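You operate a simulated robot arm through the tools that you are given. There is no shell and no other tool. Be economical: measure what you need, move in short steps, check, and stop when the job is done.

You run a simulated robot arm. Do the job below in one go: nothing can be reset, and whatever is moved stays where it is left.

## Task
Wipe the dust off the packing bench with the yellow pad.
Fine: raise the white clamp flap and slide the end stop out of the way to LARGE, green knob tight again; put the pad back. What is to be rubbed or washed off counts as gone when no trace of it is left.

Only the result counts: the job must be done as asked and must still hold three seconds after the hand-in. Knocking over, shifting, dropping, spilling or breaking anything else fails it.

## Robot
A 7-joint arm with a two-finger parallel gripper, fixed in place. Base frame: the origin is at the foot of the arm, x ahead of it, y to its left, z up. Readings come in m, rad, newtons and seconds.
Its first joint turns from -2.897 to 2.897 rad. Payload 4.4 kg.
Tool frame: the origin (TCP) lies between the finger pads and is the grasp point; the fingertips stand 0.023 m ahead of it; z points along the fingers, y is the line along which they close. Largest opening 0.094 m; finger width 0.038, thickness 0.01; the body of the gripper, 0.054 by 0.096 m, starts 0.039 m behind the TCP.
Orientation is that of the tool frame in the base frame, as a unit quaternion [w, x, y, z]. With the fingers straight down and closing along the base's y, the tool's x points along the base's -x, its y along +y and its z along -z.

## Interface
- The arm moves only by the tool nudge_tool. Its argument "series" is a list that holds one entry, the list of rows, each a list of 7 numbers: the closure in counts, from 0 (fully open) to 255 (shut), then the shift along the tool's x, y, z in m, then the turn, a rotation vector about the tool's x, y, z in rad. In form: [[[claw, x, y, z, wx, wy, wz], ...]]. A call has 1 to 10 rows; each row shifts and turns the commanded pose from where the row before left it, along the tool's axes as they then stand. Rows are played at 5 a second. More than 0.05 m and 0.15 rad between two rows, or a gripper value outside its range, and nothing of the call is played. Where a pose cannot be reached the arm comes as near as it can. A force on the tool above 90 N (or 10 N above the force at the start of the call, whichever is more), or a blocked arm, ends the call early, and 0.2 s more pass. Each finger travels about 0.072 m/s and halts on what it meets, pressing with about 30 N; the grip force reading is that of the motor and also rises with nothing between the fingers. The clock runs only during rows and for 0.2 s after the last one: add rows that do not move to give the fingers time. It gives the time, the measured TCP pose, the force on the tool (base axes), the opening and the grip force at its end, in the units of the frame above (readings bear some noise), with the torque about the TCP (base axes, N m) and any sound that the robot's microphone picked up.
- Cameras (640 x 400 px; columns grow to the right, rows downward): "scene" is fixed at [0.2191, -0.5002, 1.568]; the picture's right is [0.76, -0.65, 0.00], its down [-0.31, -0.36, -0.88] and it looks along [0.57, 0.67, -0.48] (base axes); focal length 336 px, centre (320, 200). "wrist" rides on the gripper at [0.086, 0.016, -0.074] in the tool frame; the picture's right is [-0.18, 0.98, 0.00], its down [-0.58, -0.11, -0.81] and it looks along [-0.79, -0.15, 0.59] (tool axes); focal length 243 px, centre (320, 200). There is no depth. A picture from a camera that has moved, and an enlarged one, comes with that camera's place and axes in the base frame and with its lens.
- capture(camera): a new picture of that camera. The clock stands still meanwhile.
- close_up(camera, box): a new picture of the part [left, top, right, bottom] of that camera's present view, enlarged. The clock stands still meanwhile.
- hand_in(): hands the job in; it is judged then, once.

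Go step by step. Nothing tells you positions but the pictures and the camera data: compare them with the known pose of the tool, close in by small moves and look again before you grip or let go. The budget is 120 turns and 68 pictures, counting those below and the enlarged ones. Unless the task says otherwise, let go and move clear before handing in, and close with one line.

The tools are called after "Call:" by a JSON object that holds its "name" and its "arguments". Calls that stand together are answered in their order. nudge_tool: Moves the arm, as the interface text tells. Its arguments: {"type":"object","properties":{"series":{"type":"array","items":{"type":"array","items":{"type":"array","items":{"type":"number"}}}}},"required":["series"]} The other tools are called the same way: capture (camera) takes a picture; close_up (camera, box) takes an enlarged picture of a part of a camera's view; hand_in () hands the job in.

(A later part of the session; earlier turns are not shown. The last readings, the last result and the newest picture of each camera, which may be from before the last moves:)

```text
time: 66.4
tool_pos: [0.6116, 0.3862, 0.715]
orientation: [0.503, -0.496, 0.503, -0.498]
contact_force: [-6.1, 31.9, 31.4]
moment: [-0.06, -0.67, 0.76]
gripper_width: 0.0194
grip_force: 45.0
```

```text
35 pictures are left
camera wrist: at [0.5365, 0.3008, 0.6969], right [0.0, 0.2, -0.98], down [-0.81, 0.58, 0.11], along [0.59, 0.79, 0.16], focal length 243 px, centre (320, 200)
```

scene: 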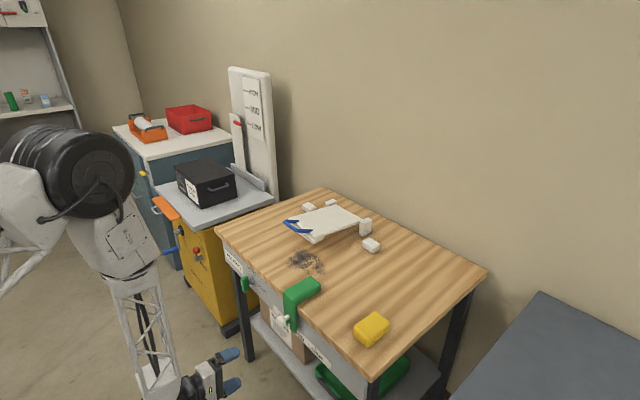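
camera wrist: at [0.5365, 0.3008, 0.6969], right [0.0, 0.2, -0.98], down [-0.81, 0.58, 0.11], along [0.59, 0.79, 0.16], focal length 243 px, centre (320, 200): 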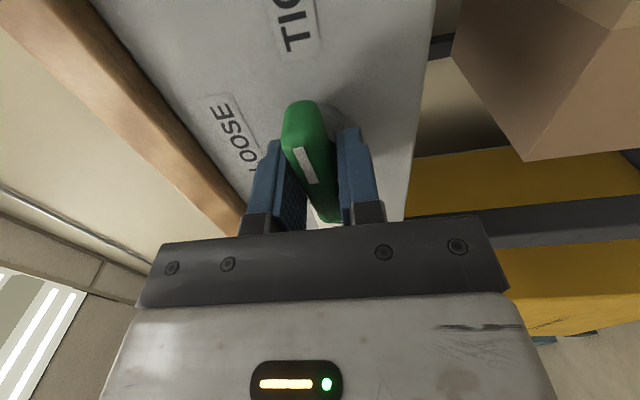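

Call:
{"name": "nudge_tool", "arguments": {"series": [[[255, 0, -0.0005, 0, 0, 0, 0], [255, 0, 0, 0, 0, 0, 0.08], [255, 0, 0, 0, 0, 0, 0.07], [255, 0, 0, 0, 0, 0, 0], [255, 0, 0, 0, 0, 0, 0]]]}}

Call:
{"name": "capture", "arguments": {"camera": "wrist"}}

```text
time: 67.6
tool_pos: [0.6121, 0.3841, 0.7139]
orientation: [0.539, -0.458, 0.538, -0.459]
contact_force: [17.4, 10.9, 23.0]
moment: [-2.04, -0.17, -0.41]
gripper_width: 0.0219
grip_force: 45.2
```

```text
34 pictures are left
camera wrist: at [0.5363, 0.3031, 0.6844], right [0.0, 0.34, -0.94], down [-0.81, 0.56, 0.2], along [0.59, 0.76, 0.27], focal length 243 px, centre (320, 200)
```

wrist: 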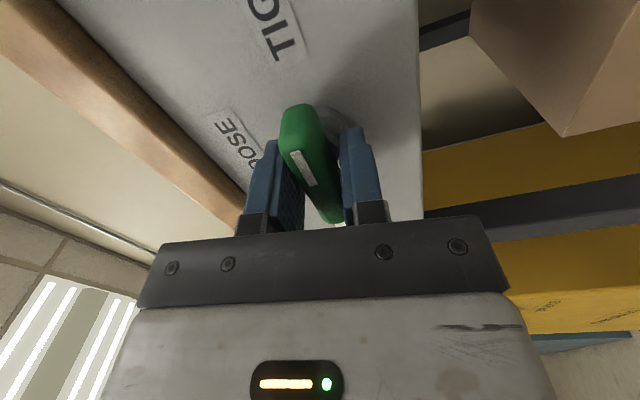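

The knob has hit its stop at TIGHT, with torque rising and the bar slipping in the jaws. I'll release and back away.

Call:
{"name": "nudge_tool", "arguments": {"series": [[[150, 0, 0, 0, 0, 0, 0], [50, 0, 0, 0, 0, 0, 0], [0, 0, 0, 0, 0, 0, 0], [0, 0, 0, 0, 0, 0, 0], [0, 0, 0, -0.03, 0, 0, 0], [0, 0, 0, -0.05, 0, 0, 0], [0, 0, 0, -0.05, 0, 0, 0], [0, 0, 0, -0.05, 0, 0, 0], [0, 0, 0, -0.04, 0, 0, 0]]]}}

Call:
{"name": "close_up", "arguments": {"camera": "scene", "box": [220, 230, 370, 380]}}

Call:
{"name": "capture", "arguments": {"camera": "wrist"}}

```text
time: 69.6
tool_pos: [0.3905, 0.3849, 0.7176]
orientation: [0.538, -0.458, 0.538, -0.459]
contact_force: [0.9, 0.3, 0.2]
moment: [-0.02, 0.03, -0.01]
gripper_width: 0.0941
grip_force: 0.1
```

```text
2.67 times, centred on (295, 305) of scene
camera zoom: at [0.2191, -0.5002, 1.568], right [0.76, -0.65, 0.0], down [-0.31, -0.36, -0.88], along [0.57, 0.67, -0.48], focal length 896 px, centre (387, -80)
```

zoom: 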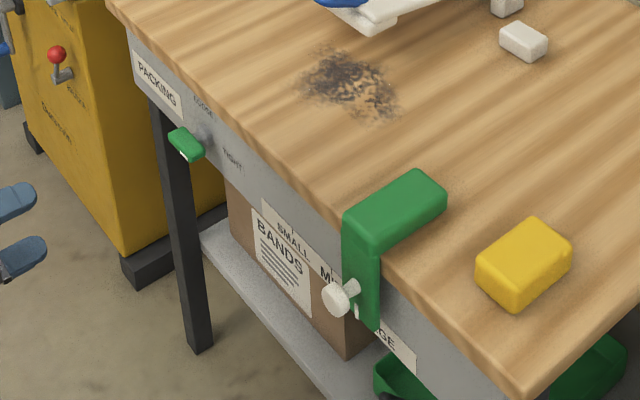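

```text
32 pictures are left
camera wrist: at [0.3164, 0.3038, 0.6858], right [0.0, 0.34, -0.94], down [-0.81, 0.56, 0.2], along [0.59, 0.76, 0.27], focal length 243 px, centre (320, 200)
```

wrist: 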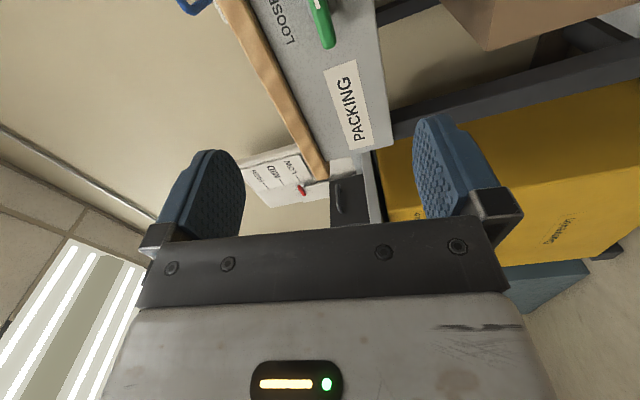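

The knob is at TIGHT and the stop at LARGE. I'll return to the tool-down pose to deal with the flap.

Call:
{"name": "nudge_tool", "arguments": {"series": [[[0, 0, 0, 0, 0, 0, 0.15], [0, 0, 0, 0, 0, 0, 0.15], [0, 0, 0, 0, 0, 0, 0.15], [0, 0, 0, 0, 0, 0, 0.15], [0, 0, 0, 0, 0, 0, 0.15], [0, 0, 0, 0, 0, 0, 0.15], [0, 0, 0, 0, 0, 0, 0.15], [0, 0, 0, 0, 0, 0, 0.15], [0, 0, 0, 0, 0, 0, 0.15], [0, -0.04, 0, 0, 0, 0, 0.06]]]}}

Call:
{"name": "nudge_tool", "arguments": {"series": [[[0, -0.05, 0, 0, 0, 0, 0], [0, -0.05, 0, 0, 0, 0, 0], [0, -0.05, 0, 0, 0, 0, 0], [0, -0.05, 0, 0, 0, 0, 0], [0, -0.05, 0, 0, 0, 0, 0], [0, -0.05, 0, 0, 0, 0, 0], [0, 0, 0, 0, 0, 0.15, 0], [0, 0, 0, 0, 0, 0.15, 0], [0, 0, 0, 0, 0, 0.15, 0], [0, 0, 0, 0, 0, 0.15, 0]]]}}

Call:
{"name": "nudge_tool", "arguments": {"series": [[[0, 0, 0, 0, 0, 0.15, 0], [0, 0, 0, 0, 0, 0.15, 0], [0, 0, 0, 0, 0, 0.15, 0], [0, 0, 0, 0, 0, 0.15, 0], [0, 0, 0, 0, 0, 0.15, 0], [0, 0, 0, 0, 0, 0.15, 0], [0, 0, 0, 0, 0, 0.0708, 0], [0, -0.045, -0.01, 0, 0, 0, 0], [0, -0.045, -0.01, 0, 0, 0, 0], [0, -0.045, -0.01, 0, 0, 0, 0]]]}}

Call:
{"name": "nudge_tool", "arguments": {"series": [[[0, -0.04, -0.01, 0, 0, 0, 0], [0, -0.04, -0.01, 0, 0, 0, 0], [0, -0.04, -0.005, 0, 0, 0, 0], [0, 0, 0, 0, 0, 0, 0]]]}}

Call:
{"name": "capture", "arguments": {"camera": "wrist"}}

```text
time: 71.8
tool_pos: [0.3899, 0.389, 0.754]
orientation: [0.707, 0.0, 0.707, 0.0]
contact_force: [-0.8, -0.1, -0.2]
moment: [0.03, 0.02, 0.03]
gripper_width: 0.094
grip_force: 0.1
```

```text
time: 74.0
tool_pos: [0.3903, 0.3893, 1.0539]
orientation: [0.465, 0.0, 0.885, -0.001]
contact_force: [0.1, -0.1, 0.0]
moment: [0.03, 0.01, 0.01]
gripper_width: 0.0941
grip_force: 0.0
```

```text
time: 76.2
tool_pos: [0.5279, 0.3564, 1.0544]
orientation: [0.0, 0.0, 1.0, -0.001]
contact_force: [0.2, -0.3, 0.1]
moment: [-0.01, 0.0, -0.02]
gripper_width: 0.0937
grip_force: 0.0
```

```text
time: 77.2
tool_pos: [0.6463, 0.3336, 1.056]
orientation: [0.001, 0.001, 1.0, -0.001]
contact_force: [-0.3, 0.4, 0.0]
moment: [0.02, 0.0, -0.05]
gripper_width: 0.0938
grip_force: 0.1
```

```text
31 pictures are left
camera wrist: at [0.5594, 0.351, 1.1289], right [0.18, 0.98, 0.0], down [0.58, -0.11, 0.81], along [0.79, -0.15, -0.59], focal length 243 px, centre (320, 200)
```

wrist: 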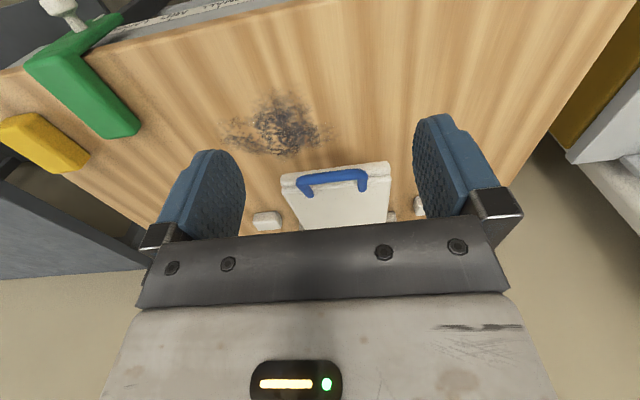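

Call:
{"name": "close_up", "arguments": {"camera": "wrist", "box": [250, 140, 420, 240]}}

Call:
{"name": "close_up", "arguments": {"camera": "scene", "box": [270, 185, 390, 260]}}

```text
3.76 times, centred on (335, 190) of wrist
camera zoom: at [0.5594, 0.351, 1.1289], right [0.18, 0.98, 0.0], down [0.58, -0.11, 0.81], along [0.79, -0.15, -0.59], focal length 913 px, centre (264, 238)
```

zoom: 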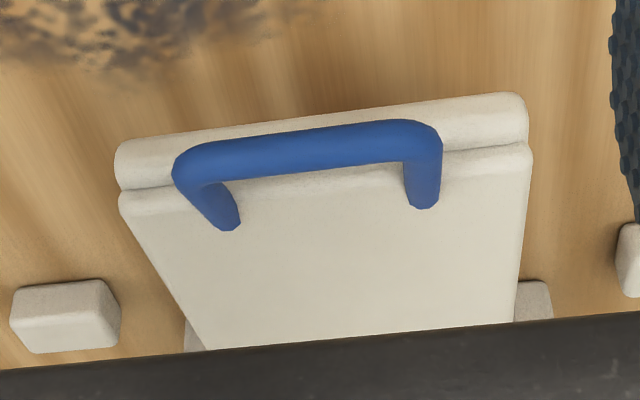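

```text
5.33 times, centred on (330, 222) of scene
camera zoom: at [0.2191, -0.5002, 1.568], right [0.76, -0.65, 0.0], down [-0.31, -0.36, -0.88], along [0.57, 0.67, -0.48], focal length 1793 px, centre (267, 80)
```

zoom: 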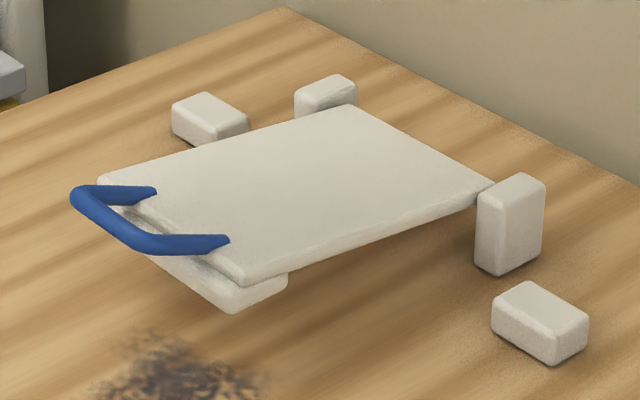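

The handle's crossbar is near (0.784,0.324,0.925), and the flap hinges at the rear near x≈1.07. I'll grip the bar with the tool pointing forward (about 20° down), fingers above and below it, then swing it up.

Call:
{"name": "nudge_tool", "arguments": {"series": [[[0, 0, 0, 0, 0, -0.15, 0], [0, 0, 0, 0, 0, -0.15, 0], [0, 0, 0, 0, 0, -0.15, 0], [0, 0, 0, 0, 0, -0.15, 0], [0, 0, 0, 0, 0, -0.15, 0], [0, 0, 0, 0, 0, -0.15, 0], [0, 0, 0, 0, 0, -0.15, 0], [0, 0, 0, 0, 0, -0.15, 0], [100, 0, 0, 0, 0, -0.03, 0]]]}}

Call:
{"name": "nudge_tool", "arguments": {"series": [[[110, 0, 0, 0, 0, 0, -0.15], [110, 0, 0, 0, 0, 0, -0.15], [110, 0, 0, 0, 0, 0, -0.15], [110, 0, 0, 0, 0, 0, -0.15], [110, 0, 0, 0, 0, 0, -0.15], [110, 0, 0, 0, 0, 0, -0.15], [110, 0, 0, 0, 0, 0, -0.15], [110, 0, 0, 0, 0, 0, -0.15], [110, 0, 0, 0, 0, 0, -0.15], [110, 0, 0, 0, 0, 0, -0.15]]]}}

Call:
{"name": "nudge_tool", "arguments": {"series": [[[110, 0, 0, 0, 0, 0, -0.0708], [110, 0, 0.04, 0, 0, 0, 0], [110, 0, 0.04, 0, 0, 0, 0], [110, 0, 0, 0, 0, 0, 0]]]}}

Call:
{"name": "capture", "arguments": {"camera": "wrist"}}

Call:
{"name": "capture", "arguments": {"camera": "scene"}}

```text
time: 79.2
tool_pos: [0.6446, 0.3333, 1.0568]
orientation: [0.578, 0.0, 0.816, -0.001]
contact_force: [1.4, -0.3, 0.1]
moment: [0.0, 0.04, 0.0]
gripper_width: 0.0572
grip_force: 0.1
```

```text
time: 81.4
tool_pos: [0.646, 0.3335, 1.0561]
orientation: [0.422, -0.558, 0.597, -0.394]
contact_force: [0.1, 0.5, -0.1]
moment: [-0.01, 0.02, -0.02]
gripper_width: 0.0536
grip_force: 0.1
```

```text
time: 82.4
tool_pos: [0.6197, 0.3328, 0.9795]
orientation: [0.407, -0.577, 0.578, -0.409]
contact_force: [-1.2, 0.5, 0.2]
moment: [-0.02, 0.03, 0.02]
gripper_width: 0.0536
grip_force: 0.0
```

```text
28 pictures are left
camera wrist: at [0.5438, 0.2468, 0.9886], right [-0.33, 0.18, -0.93], down [-0.72, 0.58, 0.37], along [0.61, 0.79, -0.06], focal length 243 px, centre (320, 200)
```

wrist: 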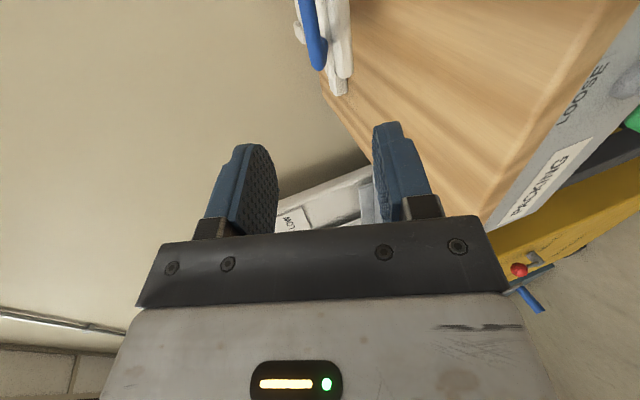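

```text
27 pictures are left
```

scene: 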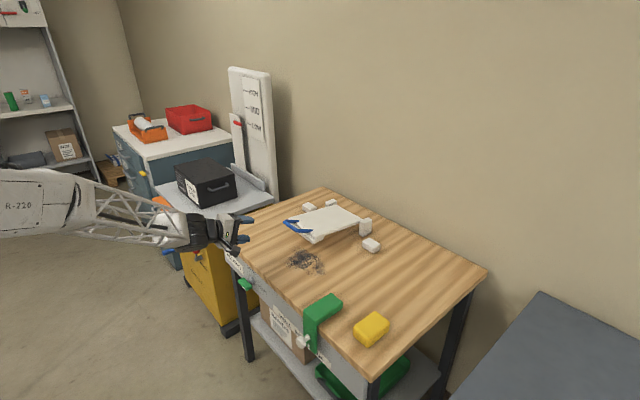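

Call:
{"name": "nudge_tool", "arguments": {"series": [[[110, 0.009, -0.0045, 0.04, 0, 0, 0], [110, 0, 0, 0.045, 0, 0, 0], [110, 0, 0, 0.045, 0, 0, 0], [110, 0, 0, 0, 0, 0, 0]]]}}

Call:
{"name": "capture", "arguments": {"camera": "wrist"}}

Call:
{"name": "close_up", "arguments": {"camera": "scene", "box": [210, 180, 390, 280]}}

```text
time: 83.4
tool_pos: [0.7415, 0.3249, 0.9414]
orientation: [0.408, -0.577, 0.578, -0.408]
contact_force: [-0.2, 0.2, 0.1]
moment: [0.0, -0.03, 0.03]
gripper_width: 0.0536
grip_force: 0.0
```

```text
26 pictures are left
camera wrist: at [0.666, 0.2394, 0.9509], right [-0.33, 0.18, -0.93], down [-0.72, 0.58, 0.37], along [0.61, 0.79, -0.06], focal length 243 px, centre (320, 200)
```

wrist: 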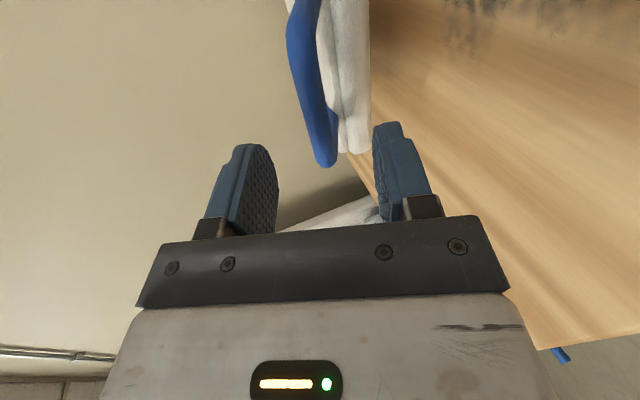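

```text
3.56 times, centred on (300, 230) of scene
camera zoom: at [0.2191, -0.5002, 1.568], right [0.76, -0.65, 0.0], down [-0.31, -0.36, -0.88], along [0.57, 0.67, -0.48], focal length 1195 px, centre (391, 93)
```

zoom: 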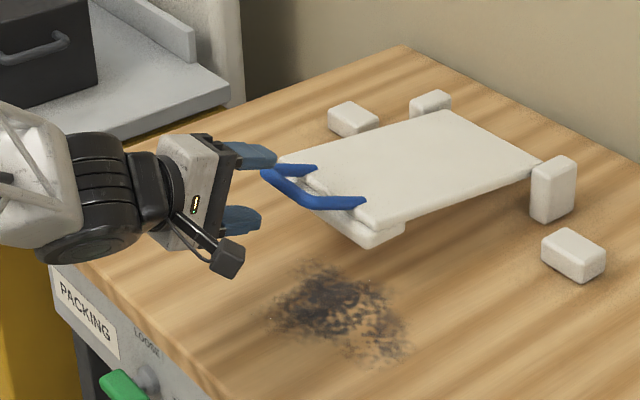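

The bar lies right between the fingers' planes. I'll advance onto it and close.

Call:
{"name": "nudge_tool", "arguments": {"series": [[[110, 0, 0, 0.025, 0, 0, 0], [110, 0, 0, 0.02, 0, 0, 0], [200, 0, 0, 0, 0, 0, 0], [255, 0, 0, 0, 0, 0, 0], [255, 0, 0, 0, 0, 0, 0], [255, 0, 0, 0, 0, 0, 0]]]}}

Call:
{"name": "capture", "arguments": {"camera": "wrist"}}

```text
time: 84.8
tool_pos: [0.7845, 0.3243, 0.9276]
orientation: [0.409, -0.576, 0.577, -0.409]
contact_force: [26.4, -0.2, 7.3]
moment: [0.24, -0.04, 0.13]
gripper_width: 0.0137
grip_force: 44.6
```

```text
24 pictures are left
camera wrist: at [0.7084, 0.239, 0.9367], right [-0.33, 0.18, -0.93], down [-0.72, 0.58, 0.37], along [0.61, 0.79, -0.06], focal length 243 px, centre (320, 200)
```

wrist: 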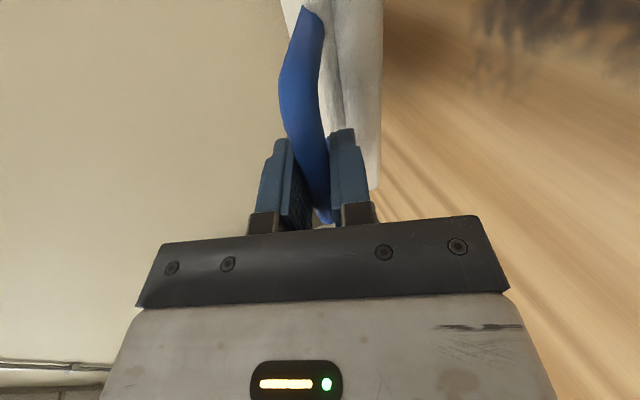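

The handle is gripped. I'll start swinging it up on the arc around the hinge in half steps and watch the force.

Call:
{"name": "nudge_tool", "arguments": {"series": [[[255, 0, -0.0222, -0.0015, 0, 0, 0], [255, 0, -0.0222, -0.0009, 0, 0, 0], [255, 0, -0.0222, 0.0015, 0, 0, 0], [255, 0, -0.0222, 0.0028, 0, 0, 0], [255, 0, 0, 0, 0, 0, 0]]]}}

```text
time: 86.0
tool_pos: [0.8155, 0.3243, 1.0123]
orientation: [0.408, -0.577, 0.578, -0.409]
contact_force: [-0.6, 5.7, -3.9]
moment: [1.63, 0.03, 0.05]
gripper_width: 0.0137
grip_force: 45.1
```

Call:
{"name": "nudge_tool", "arguments": {"series": [[[255, 0, -0.0216, 0.0048, 0, 0, 0], [255, 0, -0.0216, 0.0061, 0, 0, 0], [255, 0, -0.0206, 0.008, 0, 0, 0], [255, 0, -0.0206, 0.0092, 0, 0, 0], [255, 0, -0.0192, 0.011, 0, 0, 0], [255, 0, -0.0188, 0.0121, 0, 0, 0], [255, 0, 0, 0, 0, 0, 0]]]}}

Call:
{"name": "close_up", "arguments": {"camera": "scene", "box": [170, 100, 410, 280]}}

```text
time: 87.6
tool_pos: [0.9054, 0.3247, 1.1067]
orientation: [0.407, -0.578, 0.578, -0.408]
contact_force: [3.9, 4.5, -10.7]
moment: [1.44, 0.14, -1.08]
gripper_width: 0.014
grip_force: 44.7
```

```text
2.22 times, centred on (290, 190) of scene
camera zoom: at [0.2191, -0.5002, 1.568], right [0.76, -0.65, 0.0], down [-0.31, -0.36, -0.88], along [0.57, 0.67, -0.48], focal length 747 px, centre (387, 222)
```

zoom: 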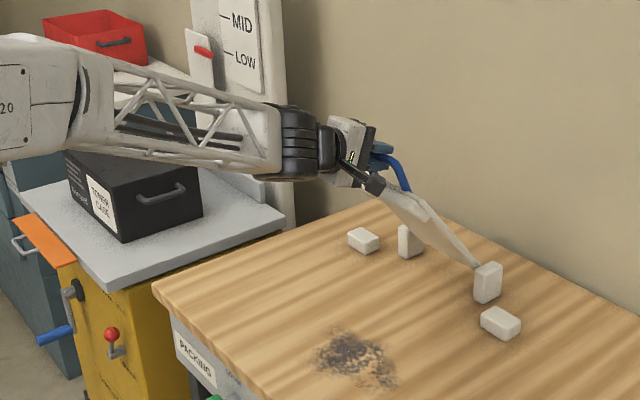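

Call:
{"name": "nudge_tool", "arguments": {"series": [[[255, 0, -0.0175, 0.0138, 0, 0, 0], [255, 0, -0.0167, 0.0148, 0, 0, 0], [255, 0, -0.0151, 0.0162, 0, 0, 0], [255, 0, -0.0143, 0.0171, 0, 0, 0], [255, 0, -0.0125, 0.0184, 0, 0, 0], [255, 0, -0.0117, 0.0191, 0, 0, 0], [255, 0, 0, 0, 0, 0, 0]]]}}

Call:
{"name": "close_up", "arguments": {"camera": "scene", "box": [170, 100, 410, 280]}}

```text
time: 89.2
tool_pos: [1.0279, 0.3264, 1.1503]
orientation: [-0.407, 0.579, -0.578, 0.407]
contact_force: [-52.9, 7.7, -41.5]
moment: [1.53, -0.15, -0.89]
gripper_width: 0.0143
grip_force: 45.0
```

```text
2.22 times, centred on (290, 190) of scene
camera zoom: at [0.2191, -0.5002, 1.568], right [0.76, -0.65, 0.0], down [-0.31, -0.36, -0.88], along [0.57, 0.67, -0.48], focal length 747 px, centre (387, 222)
```

zoom: 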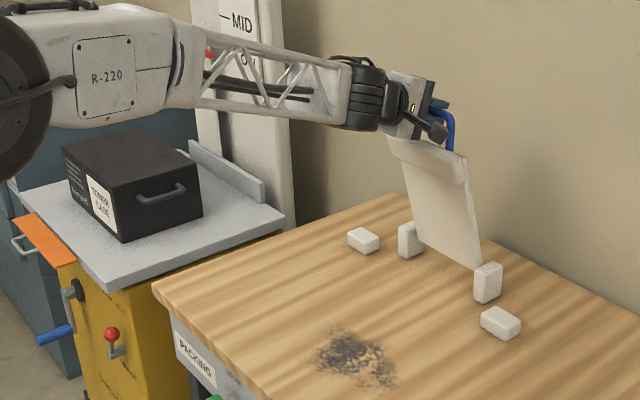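

My hinge estimate was off; fitting the measured points gives a hinge at (1.055,0.876) with r=0.276. I'll correct the radius and keep going.

Call:
{"name": "nudge_tool", "arguments": {"series": [[[255, 0, 0.0055, 0.0027, 0, 0, 0], [255, 0, -0.003, 0.009, 0, 0, 0], [255, 0, -0.0035, 0.009, 0, 0, 0], [255, 0, -0.002, 0.006, 0, 0, 0], [255, 0, 0, 0, 0, 0, 0]]]}}

```text
time: 90.0
tool_pos: [1.0435, 0.325, 1.1432]
orientation: [-0.406, 0.579, -0.578, 0.407]
contact_force: [-21.0, -2.1, -1.2]
moment: [1.77, -0.17, -0.51]
gripper_width: 0.0142
grip_force: 44.9
stopped in row 4: the force on the tool passed its limit at 136 N (the readings are from after the stop); the commanded pose is now the measured one
```

Call:
{"name": "capture", "arguments": {"camera": "wrist"}}

Call:
{"name": "close_up", "arguments": {"camera": "scene", "box": [280, 110, 400, 220]}}

```text
21 pictures are left
camera wrist: at [0.9693, 0.2396, 1.1532], right [-0.33, 0.18, -0.92], down [-0.72, 0.58, 0.38], along [0.61, 0.79, -0.06], focal length 243 px, centre (320, 200)
```

wrist: 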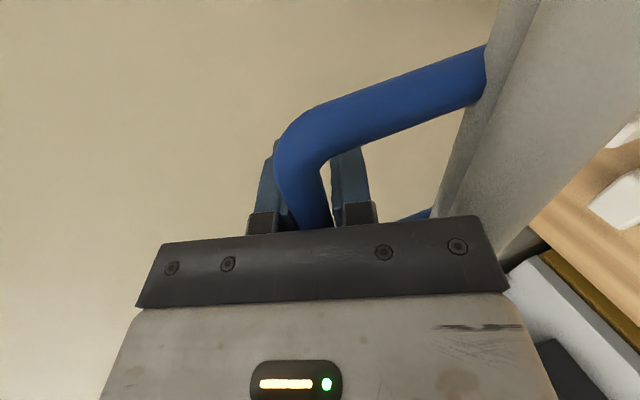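

```text
3.64 times, centred on (340, 165) of scene
camera zoom: at [0.2191, -0.5002, 1.568], right [0.76, -0.65, 0.0], down [-0.31, -0.36, -0.88], along [0.57, 0.67, -0.48], focal length 1222 px, centre (247, 327)
```

zoom: 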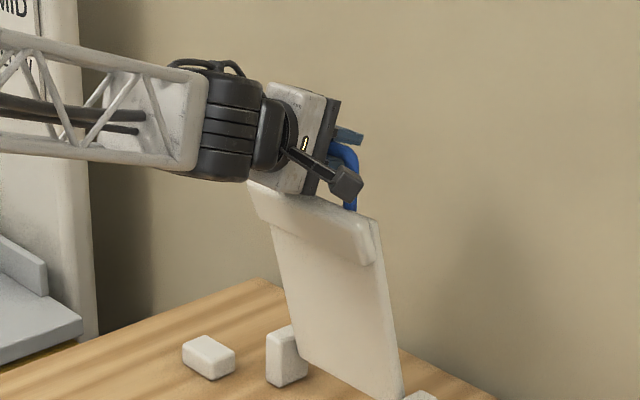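

The underside of the gripper is touching the flap's lip. I'll pitch the tool down about the bar to lift the gripper body clear, then continue.

Call:
{"name": "nudge_tool", "arguments": {"series": [[[255, 0, 0, 0, -0.1, 0, 0], [255, 0, 0, 0, -0.1, 0, 0], [255, 0, 0, 0, -0.1, 0, 0], [255, 0, 0, 0, -0.1, 0, 0], [255, 0, 0, 0, -0.1, 0, 0], [255, 0, 0, 0, 0, 0, 0]]]}}

```text
time: 90.9
tool_pos: [1.0432, 0.3254, 1.1342]
orientation: [0.297, -0.641, 0.641, -0.301]
contact_force: [-34.1, -3.6, 0.8]
moment: [1.28, -0.51, -1.32]
gripper_width: 0.0139
grip_force: 44.9
stopped in row 4: the force on the tool passed its limit at 97 N (the readings are from after the stop); the commanded pose is now the measured one
```

Call:
{"name": "capture", "arguments": {"camera": "wrist"}}

Call:
{"name": "close_up", "arguments": {"camera": "scene", "box": [280, 110, 400, 220]}}

```text
19 pictures are left
camera wrist: at [0.9753, 0.24, 1.1695], right [-0.63, 0.18, -0.75], down [-0.54, 0.59, 0.6], along [0.55, 0.79, -0.27], focal length 243 px, centre (320, 200)
```

wrist: 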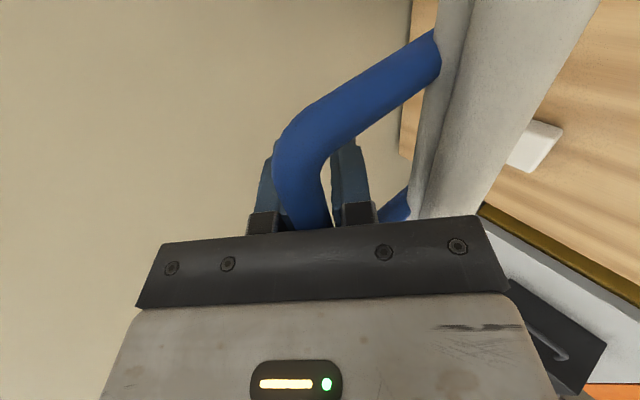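

```text
3.64 times, centred on (340, 165) of scene
camera zoom: at [0.2191, -0.5002, 1.568], right [0.76, -0.65, 0.0], down [-0.31, -0.36, -0.88], along [0.57, 0.67, -0.48], focal length 1222 px, centre (247, 327)
```

zoom: 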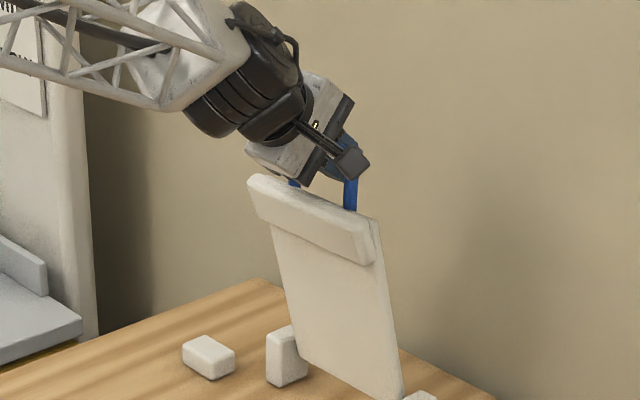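

The body is now clear and the flap leans ~15° short of vertical. I'll try pushing on along +x gently.

Call:
{"name": "nudge_tool", "arguments": {"series": [[[255, 0, -0.0064, 0.0077, 0, 0, 0], [255, 0, -0.0064, 0.0077, 0, 0, 0], [255, 0, -0.0064, 0.0077, 0, 0, 0], [255, 0, 0, 0, 0, 0, 0]]]}}

```text
time: 91.3
tool_pos: [1.0462, 0.326, 1.1313]
orientation: [0.294, -0.642, 0.642, -0.3]
contact_force: [-73.8, -19.1, 5.2]
moment: [4.17, -1.44, 1.68]
gripper_width: 0.0128
grip_force: 45.7
stopped in row 1: the force on the tool passed its limit at 148 N (the readings are from after the stop); the commanded pose is now the measured one
```

Call:
{"name": "nudge_tool", "arguments": {"series": [[[255, 0, 0.0016, -0.0019, 0, 0, 0], [255, 0, 0.0016, -0.0019, 0, 0, 0], [255, 0, 0, 0, 0, 0, 0]]]}}

Call:
{"name": "nudge_tool", "arguments": {"series": [[[220, 0, 0, 0, 0, 0, 0], [180, 0, 0, 0, 0, 0, 0], [150, 0, 0, 0, 0, 0, 0], [110, 0, 0, 0, 0, 0, 0]]]}}

Call:
{"name": "close_up", "arguments": {"camera": "scene", "box": [280, 110, 400, 220]}}

```text
time: 92.1
tool_pos: [1.0429, 0.3249, 1.1305]
orientation: [0.293, -0.642, 0.642, -0.299]
contact_force: [1.3, -10.1, 6.2]
moment: [3.04, 0.02, 0.78]
gripper_width: 0.0128
grip_force: 45.2
```

```text
time: 93.1
tool_pos: [1.0428, 0.3257, 1.1307]
orientation: [-0.293, 0.642, -0.642, 0.299]
contact_force: [-1.4, 4.9, 7.6]
moment: [0.1, -0.02, -0.09]
gripper_width: 0.0507
grip_force: 0.1
```

```text
3.64 times, centred on (340, 165) of scene
camera zoom: at [0.2191, -0.5002, 1.568], right [0.76, -0.65, 0.0], down [-0.31, -0.36, -0.88], along [0.57, 0.67, -0.48], focal length 1222 px, centre (247, 327)
```

zoom: 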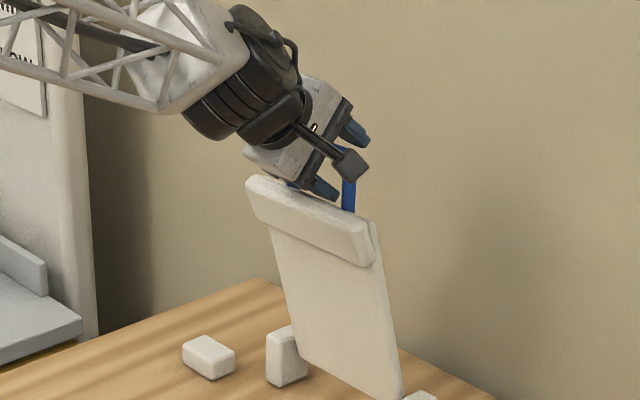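

The flap stays up with the grip open. I'll retreat straight back along the tool axis.

Call:
{"name": "nudge_tool", "arguments": {"series": [[[110, 0, 0, -0.02, 0, 0, 0], [110, 0, 0, -0.02, 0, 0, 0], [110, 0, 0, -0.03, 0, 0, 0], [110, 0, 0, -0.04, 0, 0, 0], [110, 0, 0, -0.04, 0, 0, 0], [0, 0, 0, 0, 0, 0, 0]]]}}

Call:
{"name": "close_up", "arguments": {"camera": "scene", "box": [240, 90, 420, 250]}}

```text
time: 94.5
tool_pos: [0.9314, 0.326, 1.2277]
orientation: [0.295, -0.641, 0.642, -0.3]
contact_force: [-1.1, 0.0, 0.1]
moment: [-0.01, 0.02, -0.01]
gripper_width: 0.094
grip_force: 0.0
```

```text
2.50 times, centred on (330, 170) of scene
camera zoom: at [0.2191, -0.5002, 1.568], right [0.76, -0.65, 0.0], down [-0.31, -0.36, -0.88], along [0.57, 0.67, -0.48], focal length 840 px, centre (295, 275)
```

zoom: 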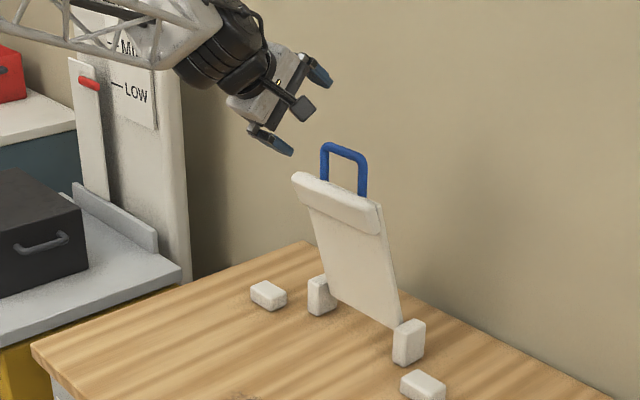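

The flap stands on its own. Now I'll return to tool-down and go for the pad.

Call:
{"name": "nudge_tool", "arguments": {"series": [[[0, 0, 0, -0.04, 0, 0, 0.15], [0, 0, 0, -0.04, 0, 0, 0.15], [0, 0, 0, -0.04, 0, 0, 0.15], [0, 0, 0, 0, 0, 0, 0.15], [0, 0, 0, 0, 0, 0, 0.15], [0, 0, 0, 0, 0, 0, 0.15], [0, 0, 0, 0, 0, 0, 0.15], [0, 0, 0, 0, 0, 0, 0.15], [0, 0, 0, 0, 0, 0, 0.15], [0, 0, 0, 0, 0, 0, 0.15]]]}}

Call:
{"name": "nudge_tool", "arguments": {"series": [[[0, 0, 0, 0, 0, 0, 0.0708], [0, 0, 0, 0, 0, 0.15, 0], [0, 0, 0, 0, 0, 0.15, 0], [0, 0, 0, 0, 0, 0.15, 0], [0, 0, 0, 0, 0, 0.15, 0], [0, 0, 0, 0, 0, 0.15, 0], [0, 0, 0, 0, 0, 0.123, 0], [0, 0, 0, 0, 0, 0, 0]]]}}

```text
time: 96.7
tool_pos: [0.838, 0.3279, 1.3053]
orientation: [0.419, -0.032, 0.907, -0.018]
contact_force: [-0.4, 0.1, -0.2]
moment: [0.02, -0.01, 0.01]
gripper_width: 0.0942
grip_force: 0.2
```

```text
time: 98.5
tool_pos: [0.8374, 0.3274, 1.3057]
orientation: [-0.005, 0.002, 1.0, -0.004]
contact_force: [-1.0, 1.2, -0.2]
moment: [0.01, -0.02, -0.01]
gripper_width: 0.0937
grip_force: 0.1
```

Call:
{"name": "nudge_tool", "arguments": {"series": [[[0, 0.021, -0.04, 0.018, 0, 0, 0], [0, 0.021, -0.04, 0.018, 0, 0, 0], [0, 0.021, -0.04, 0.018, 0, 0, 0], [0, 0.021, -0.04, 0.018, 0, 0, 0], [0, 0.021, -0.04, 0.018, 0, 0, 0], [0, 0.021, -0.04, 0.018, 0, 0, 0], [0, 0.021, -0.04, 0.018, 0, 0, 0], [0, 0.021, -0.04, 0.018, 0, 0, 0], [0, 0.021, -0.04, 0.018, 0, 0, 0], [0, 0.021, -0.04, 0.018, 0, 0, 0]]]}}

Call:
{"name": "nudge_tool", "arguments": {"series": [[[0, 0, -0.03, 0.03, 0, 0, 0], [0, 0, -0.01, 0.045, 0, 0, 0], [0, 0, 0, 0.045, 0, 0, 0], [0, 0, 0, 0, 0, 0, 0]]]}}

Call:
{"name": "capture", "arguments": {"camera": "wrist"}}

Call:
{"name": "close_up", "arguments": {"camera": "scene", "box": [310, 270, 430, 370]}}

```text
time: 100.7
tool_pos: [0.626, -0.0711, 1.1282]
orientation: [-0.003, 0.001, 1.0, -0.003]
contact_force: [0.2, 0.2, 0.7]
moment: [0.01, -0.02, 0.0]
gripper_width: 0.0939
grip_force: 0.1
```

```text
time: 101.7
tool_pos: [0.6251, -0.1106, 1.0089]
orientation: [-0.003, 0.002, 1.0, -0.003]
contact_force: [-0.2, 0.2, 0.5]
moment: [0.02, -0.01, 0.02]
gripper_width: 0.0941
grip_force: 0.0
```

```text
15 pictures are left
camera wrist: at [0.5398, -0.0933, 1.0829], right [0.19, 0.98, -0.01], down [0.59, -0.1, 0.8], along [0.79, -0.16, -0.6], focal length 243 px, centre (320, 200)
```

wrist: 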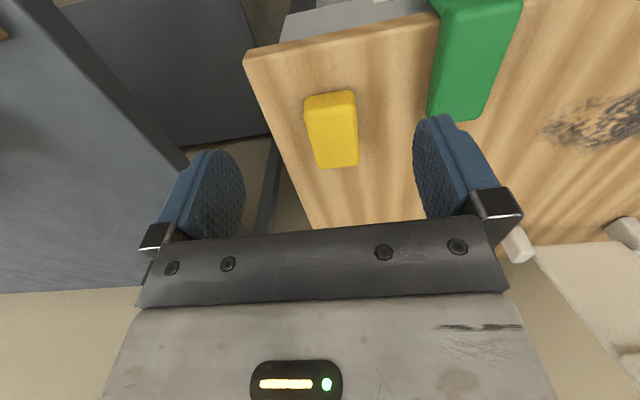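

```text
4.00 times, centred on (370, 320) of scene
camera zoom: at [0.2191, -0.5002, 1.568], right [0.76, -0.65, 0.0], down [-0.31, -0.36, -0.88], along [0.57, 0.67, -0.48], focal length 1345 px, centre (120, -280)
```

zoom: 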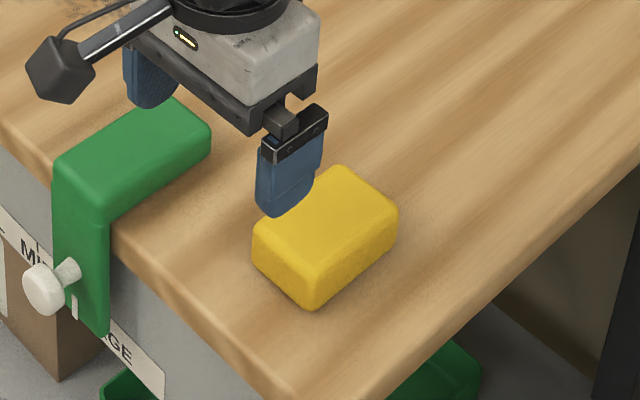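

The pad spans x 0.68–0.773 and y -0.143 to -0.09, with its top near 0.85. I'll descend around it and grip.

Call:
{"name": "nudge_tool", "arguments": {"series": [[[0, -0.045, -0.003, 0, 0, 0, 0], [0, -0.045, -0.003, 0.02, 0, 0, 0], [0, -0.012, 0, 0.045, 0, 0, 0], [0, 0, 0, 0.045, 0, 0, 0], [0, 0, 0, 0.03, 0, 0, 0], [0, 0, 0, 0.022, 0, 0, 0], [0, 0, 0, 0, 0, 0, 0]]]}}

Call:
{"name": "capture", "arguments": {"camera": "wrist"}}

```text
time: 103.3
tool_pos: [0.7242, -0.1226, 0.8467]
orientation: [-0.004, 0.001, 1.0, -0.003]
contact_force: [-0.4, 0.2, -0.5]
moment: [0.01, 0.03, -0.01]
gripper_width: 0.0939
grip_force: 0.0
```

```text
13 pictures are left
camera wrist: at [0.6383, -0.104, 0.921], right [0.19, 0.98, -0.01], down [0.59, -0.1, 0.8], along [0.79, -0.16, -0.6], focal length 243 px, centre (320, 200)
```

wrist: 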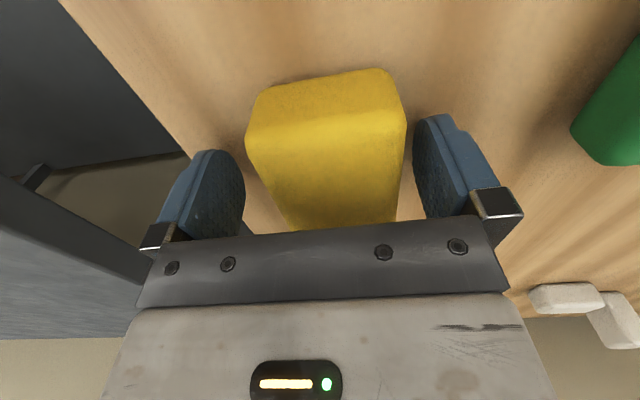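

Call:
{"name": "nudge_tool", "arguments": {"series": [[[0, -0.003, 0.005, 0, 0, 0, 0], [120, 0, 0, 0, 0, 0, 0], [200, 0, 0, 0, 0, 0, 0], [255, 0, 0, 0, 0, 0, 0], [255, 0, 0, 0, 0, 0, 0]]]}}

```text
time: 104.5
tool_pos: [0.7264, -0.1158, 0.8477]
orientation: [-0.004, 0.002, 1.0, -0.003]
contact_force: [-0.2, -0.1, -0.5]
moment: [0.02, 0.03, -0.01]
gripper_width: 0.0575
grip_force: 30.8
```

The pad is gripped at home TCP (0.726,-0.116,0.848). The dust covers about x 0.72–0.845 and y 0.15–0.33. I'll lift the pad, carry it over and set it down beside the dust.

Call:
{"name": "nudge_tool", "arguments": {"series": [[[255, 0, 0, -0.04, 0, 0, 0], [255, 0, 0, -0.04, 0, 0, 0], [255, -0.005, 0.048, 0, 0, 0, 0], [255, 0, 0.048, 0, 0, 0, 0], [255, 0, 0.048, 0, 0, 0, 0], [255, 0, 0.048, 0, 0, 0, 0], [255, 0, 0.048, 0, 0, 0, 0], [255, 0, 0, 0.04, 0, 0, 0], [255, 0, 0, 0.03, 0, 0, 0], [255, 0, 0, 0, 0, 0, 0]]]}}

Call:
{"name": "nudge_tool", "arguments": {"series": [[[255, 0, 0, 0.005, 0, 0, 0], [255, 0, 0, 0.004, 0, 0, 0], [255, 0, 0, 0.002, 0, 0, 0], [255, 0, 0, 0, 0, 0, 0]]]}}

```text
time: 106.7
tool_pos: [0.7329, 0.1264, 0.8555]
orientation: [-0.004, 0.002, 1.0, -0.004]
contact_force: [0.0, 0.4, -1.1]
moment: [-0.01, 0.0, 0.01]
gripper_width: 0.0575
grip_force: 29.6
```

```text
time: 107.7
tool_pos: [0.7343, 0.124, 0.8445]
orientation: [-0.003, 0.002, 1.0, -0.003]
contact_force: [1.8, 3.8, 22.8]
moment: [0.31, -0.08, 0.03]
gripper_width: 0.0577
grip_force: 30.2
```

The pad presses with about 23 N. Now the wiping strokes.

Call:
{"name": "nudge_tool", "arguments": {"series": [[[255, 0, 0.035, 0, 0, 0, 0], [255, 0, 0.035, 0, 0, 0, 0], [255, 0, 0.035, 0, 0, 0, 0], [255, 0, 0.035, 0, 0, 0, 0], [255, 0, 0.035, 0, 0, 0, 0], [255, 0, 0.035, 0, 0, 0, 0], [255, 0, 0.02, 0, 0, 0, 0], [255, -0.04, 0, 0, 0, 0, 0], [255, 0, -0.035, 0, 0, 0, 0], [255, 0, -0.035, 0, 0, 0, 0]]]}}

Call:
{"name": "nudge_tool", "arguments": {"series": [[[255, 0, -0.035, 0, 0, 0, 0], [255, 0, -0.035, 0, 0, 0, 0], [255, 0, -0.035, 0, 0, 0, 0], [255, 0, -0.035, 0, 0, 0, 0], [255, 0, -0.02, 0, 0, 0, 0], [255, -0.04, 0, 0, 0, 0, 0], [255, 0, 0.035, 0, 0, 0, 0], [255, 0, 0.035, 0, 0, 0, 0], [255, 0, 0.035, 0, 0, 0, 0], [255, 0, 0.035, 0, 0, 0, 0]]]}}

Call:
{"name": "nudge_tool", "arguments": {"series": [[[255, 0, 0.035, 0, 0, 0, 0], [255, 0, 0.035, 0, 0, 0, 0], [255, 0, 0.02, 0, 0, 0, 0], [255, -0.035, 0, 0, 0, 0, 0], [255, 0, -0.04, 0, 0, 0, 0], [255, 0, -0.04, 0, 0, 0, 0], [255, 0, -0.04, 0, 0, 0, 0], [255, 0, -0.04, 0, 0, 0, 0], [255, 0, -0.04, 0, 0, 0, 0], [255, 0, 0, 0, 0, 0, 0]]]}}

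Call:
{"name": "capture", "arguments": {"camera": "scene"}}

```text
time: 109.9
tool_pos: [0.774, 0.2824, 0.8452]
orientation: [-0.003, 0.001, 1.0, -0.004]
contact_force: [-0.3, 0.5, -0.1]
moment: [0.01, 0.0, 0.0]
gripper_width: 0.0577
grip_force: 30.0
```

```text
time: 112.1
tool_pos: [0.8151, 0.2635, 0.8431]
orientation: [-0.003, 0.002, 1.0, -0.004]
contact_force: [0.3, -2.8, 10.4]
moment: [0.2, 0.02, -0.01]
gripper_width: 0.0576
grip_force: 29.5
```

```text
time: 114.3
tool_pos: [0.8471, 0.1505, 0.8441]
orientation: [-0.005, 0.003, 1.0, -0.004]
contact_force: [-0.7, 5.9, 12.4]
moment: [0.63, -0.17, 0.1]
gripper_width: 0.0574
grip_force: 30.1
```

```text
12 pictures are left
```

scene: 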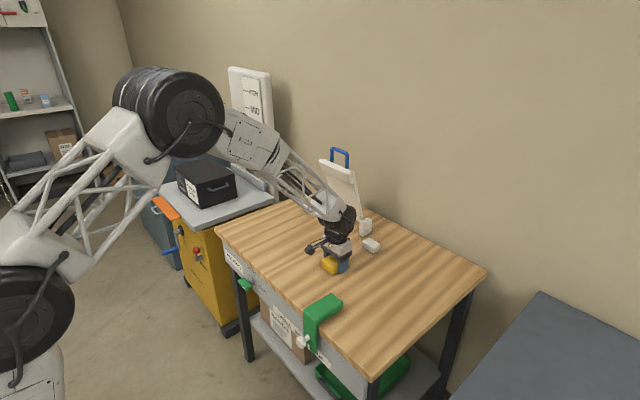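

Call:
{"name": "close_up", "arguments": {"camera": "scene", "box": [250, 210, 370, 300]}}

```text
4.44 times, centred on (310, 255) of scene
camera zoom: at [0.2191, -0.5002, 1.568], right [0.76, -0.65, 0.0], down [-0.31, -0.36, -0.88], along [0.57, 0.67, -0.48], focal length 1494 px, centre (364, -44)
```

zoom: 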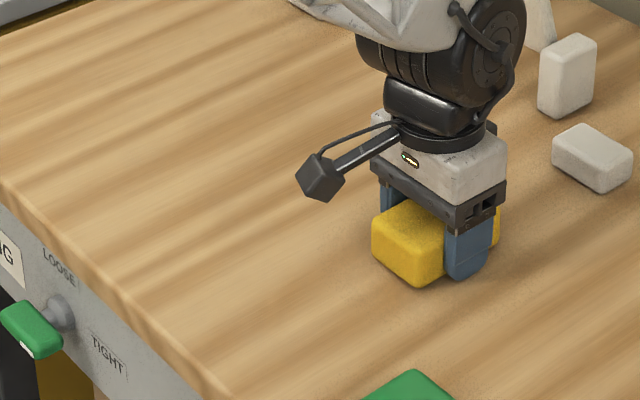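

It looks clean already. I'll make one more, slightly firmer, pass for safety.

Call:
{"name": "nudge_tool", "arguments": {"series": [[[255, 0, -0.02, 0.0015, 0, 0, 0], [255, 0, 0.045, 0, 0, 0, 0], [255, 0, 0.045, 0, 0, 0, 0], [255, 0, 0.045, 0, 0, 0, 0], [255, 0, 0.045, 0, 0, 0, 0], [255, 0, 0.045, 0, 0, 0, 0], [255, 0.045, 0, 0, 0, 0, 0], [255, 0, -0.045, 0, 0, 0, 0], [255, 0, -0.045, 0, 0, 0, 0], [255, 0, -0.045, 0, 0, 0, 0]]]}}

Call:
{"name": "nudge_tool", "arguments": {"series": [[[255, 0, -0.045, 0, 0, 0, 0], [255, 0, -0.045, 0, 0, 0, 0], [255, 0.045, 0, 0, 0, 0, 0], [255, 0, 0.045, 0, 0, 0, 0], [255, 0, 0.045, 0, 0, 0, 0], [255, 0, 0.045, 0, 0, 0, 0], [255, 0, 0.045, 0, 0, 0, 0], [255, 0, 0.045, 0, 0, 0, 0], [255, 0.025, 0, 0, 0, 0, 0], [255, 0, -0.045, 0, 0, 0, 0]]]}}

Call:
{"name": "nudge_tool", "arguments": {"series": [[[255, 0, -0.045, 0, 0, 0, 0], [255, 0, -0.045, 0, 0, 0, 0], [255, 0, -0.045, 0, 0, 0, 0], [255, 0, -0.045, 0, 0, 0, 0], [255, 0, 0, 0, 0, 0, 0]]]}}

```text
time: 116.5
tool_pos: [0.8048, 0.2258, 0.8436]
orientation: [-0.004, 0.001, 1.0, -0.003]
contact_force: [-2.7, 12.1, 13.0]
moment: [0.79, -0.2, 0.32]
gripper_width: 0.0577
grip_force: 30.1
```

```text
time: 118.7
tool_pos: [0.7364, 0.323, 0.8436]
orientation: [-0.002, -0.001, 1.0, -0.002]
contact_force: [-2.0, 3.3, 6.7]
moment: [0.12, 0.01, 0.12]
gripper_width: 0.0577
grip_force: 29.9
stopped in row 10: the force on the tool passed its limit at 287 N (the readings are from after the stop); the commanded pose is now the measured one
```

```text
time: 119.9
tool_pos: [0.7364, 0.1411, 0.8435]
orientation: [-0.003, 0.001, 1.0, -0.003]
contact_force: [0.1, 2.0, 3.5]
moment: [0.16, -0.07, 0.04]
gripper_width: 0.0573
grip_force: 30.0
```

Wiping done. I'll lift the pad and look at the bench while carrying it back.

Call:
{"name": "nudge_tool", "arguments": {"series": [[[255, 0, 0, -0.04, 0, 0, 0], [255, 0, 0, -0.04, 0, 0, 0], [255, 0.01, -0.045, 0, 0, 0, 0], [255, 0, -0.045, 0, 0, 0, 0], [255, 0, -0.045, 0, 0, 0, 0], [255, 0, -0.045, 0, 0, 0, 0], [255, 0, -0.045, 0, 0, 0, 0], [255, 0, -0.032, 0, 0, 0, 0], [255, 0, 0, 0, 0, 0, 0]]]}}

Call:
{"name": "capture", "arguments": {"camera": "scene"}}

Call:
{"name": "close_up", "arguments": {"camera": "scene", "box": [230, 190, 390, 310]}}

```text
time: 121.9
tool_pos: [0.7242, -0.1125, 0.9242]
orientation: [-0.002, 0.001, 1.0, -0.003]
contact_force: [-0.2, -0.3, -0.8]
moment: [-0.01, -0.03, 0.01]
gripper_width: 0.0572
grip_force: 29.8
```

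```text
10 pictures are left
```

scene: 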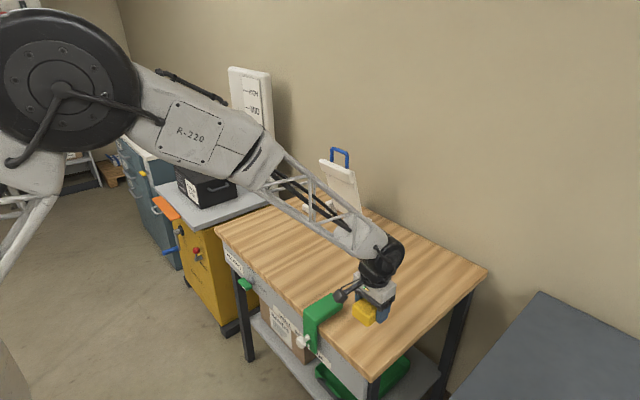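

```text
3.33 times, centred on (310, 250) of scene
camera zoom: at [0.2191, -0.5002, 1.568], right [0.76, -0.65, 0.0], down [-0.31, -0.36, -0.88], along [0.57, 0.67, -0.48], focal length 1120 px, centre (353, 33)
```

zoom: 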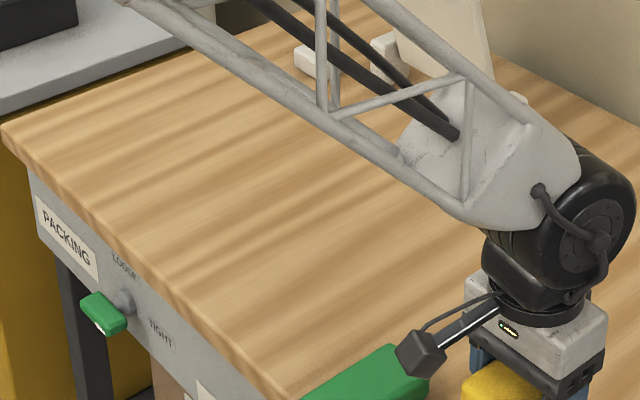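

The dust area looks clean. I'll put the pad down at its original spot.

Call:
{"name": "nudge_tool", "arguments": {"series": [[[255, -0.002, -0.003, 0.04, 0, 0, 0], [255, 0, 0, 0.025, 0, 0, 0], [255, 0, 0, 0.006, 0, 0, 0], [255, 0, 0, 0, 0, 0, 0]]]}}

Call:
{"name": "nudge_tool", "arguments": {"series": [[[255, 0, 0, 0.003, 0, 0, 0], [255, 0, 0, 0.002, 0, 0, 0], [255, 0, 0, 0, 0, 0, 0]]]}}

```text
time: 122.9
tool_pos: [0.7281, -0.1169, 0.8519]
orientation: [-0.002, 0.0, 1.0, -0.003]
contact_force: [0.4, 0.0, -0.2]
moment: [0.02, 0.02, 0.0]
gripper_width: 0.0574
grip_force: 30.3
```

```text
time: 123.7
tool_pos: [0.7279, -0.1168, 0.8501]
orientation: [-0.002, 0.001, 1.0, -0.003]
contact_force: [0.2, -0.5, -0.8]
moment: [0.03, 0.0, -0.02]
gripper_width: 0.0577
grip_force: 30.2
```

Call:
{"name": "nudge_tool", "arguments": {"series": [[[255, 0, 0, 0.002, 0, 0, 0], [255, 0, 0, 0.0015, 0, 0, 0], [255, 0, 0, 0, 0, 0, 0], [255, 0, 0, 0, 0, 0, 0]]]}}

```text
time: 124.7
tool_pos: [0.727, -0.118, 0.8456]
orientation: [-0.002, 0.001, 1.0, -0.003]
contact_force: [0.9, -0.4, -0.4]
moment: [0.02, 0.01, -0.04]
gripper_width: 0.0574
grip_force: 29.8
```

Call:
{"name": "nudge_tool", "arguments": {"series": [[[255, 0, 0, 0.0015, 0, 0, 0], [255, 0, 0, 0.001, 0, 0, 0], [255, 0, 0, 0, 0, 0, 0]]]}}

```text
time: 125.5
tool_pos: [0.7282, -0.1167, 0.8439]
orientation: [-0.002, 0.0, 1.0, -0.003]
contact_force: [0.0, 0.9, 4.5]
moment: [0.17, 0.11, 0.02]
gripper_width: 0.0574
grip_force: 30.2
```

The pad touches the bench. I'll release it, rise, and check the whole scene.

Call:
{"name": "nudge_tool", "arguments": {"series": [[[180, 0, 0, 0, 0, 0, 0], [100, 0, 0, 0, 0, 0, 0], [0, 0, 0, 0, 0, 0, 0], [0, 0, 0, 0, 0, 0, 0], [0, 0, 0, -0.04, 0, 0, 0], [0, 0, 0, -0.045, 0, 0, 0], [0, 0.045, 0, -0.02, 0, 0, 0], [0, 0.045, 0, -0.02, 0, 0, 0], [0, 0.045, 0, -0.02, 0, 0, 0], [0, 0.045, 0, 0, 0, 0, 0]]]}}

Call:
{"name": "nudge_tool", "arguments": {"series": [[[0, 0.04, 0.03, 0, 0, 0, 0], [0, 0.03, 0.04, 0, 0, 0, 0], [0, 0, 0.045, 0, 0, 0, 0], [0, 0, 0.045, 0, 0, 0, 0], [0, 0, 0, 0, 0, 0, 0]]]}}

Call:
{"name": "capture", "arguments": {"camera": "scene"}}

Call:
{"name": "capture", "arguments": {"camera": "wrist"}}

```text
time: 127.7
tool_pos: [0.5451, -0.1178, 0.991]
orientation: [-0.002, 0.001, 1.0, -0.003]
contact_force: [0.2, 0.8, 0.5]
moment: [0.04, 0.02, -0.02]
gripper_width: 0.094
grip_force: 0.0
```

```text
time: 128.9
tool_pos: [0.4787, 0.0432, 0.9904]
orientation: [-0.003, 0.001, 1.0, -0.002]
contact_force: [0.3, 0.2, -0.5]
moment: [0.01, 0.0, 0.0]
gripper_width: 0.0941
grip_force: 0.1
```

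```text
8 pictures are left
```

scene: 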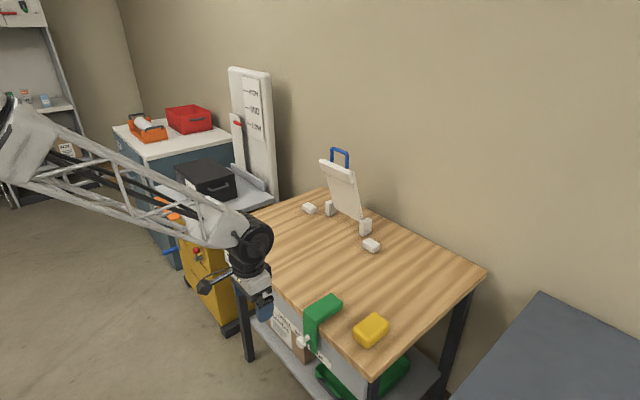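

```text
7 pictures are left
camera wrist: at [0.392, 0.0606, 1.0645], right [0.19, 0.98, -0.01], down [0.58, -0.11, 0.8], along [0.79, -0.15, -0.59], focal length 243 px, centre (320, 200)
```

wrist: 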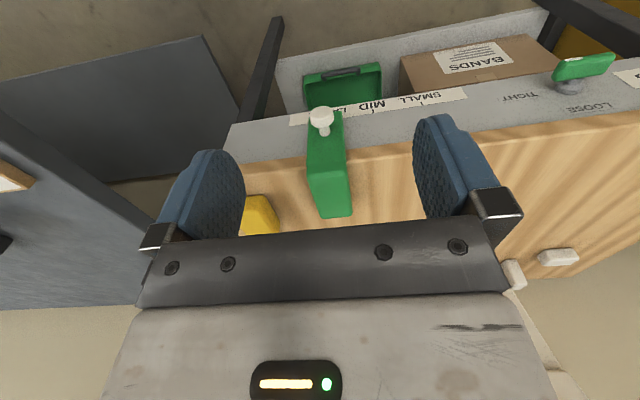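

I notice a dark pattern at the foot of the raised flap. I'll look closer.

Call:
{"name": "close_up", "arguments": {"camera": "scene", "box": [290, 180, 400, 270]}}

```text
4.44 times, centred on (345, 225) of scene
camera zoom: at [0.2191, -0.5002, 1.568], right [0.76, -0.65, 0.0], down [-0.31, -0.36, -0.88], along [0.57, 0.67, -0.48], focal length 1494 px, centre (209, 89)
```

zoom: 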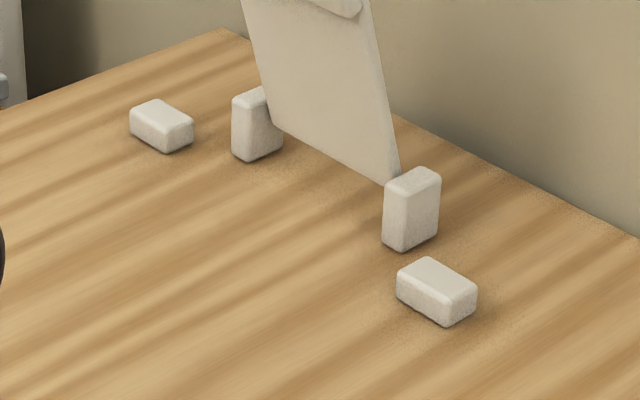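

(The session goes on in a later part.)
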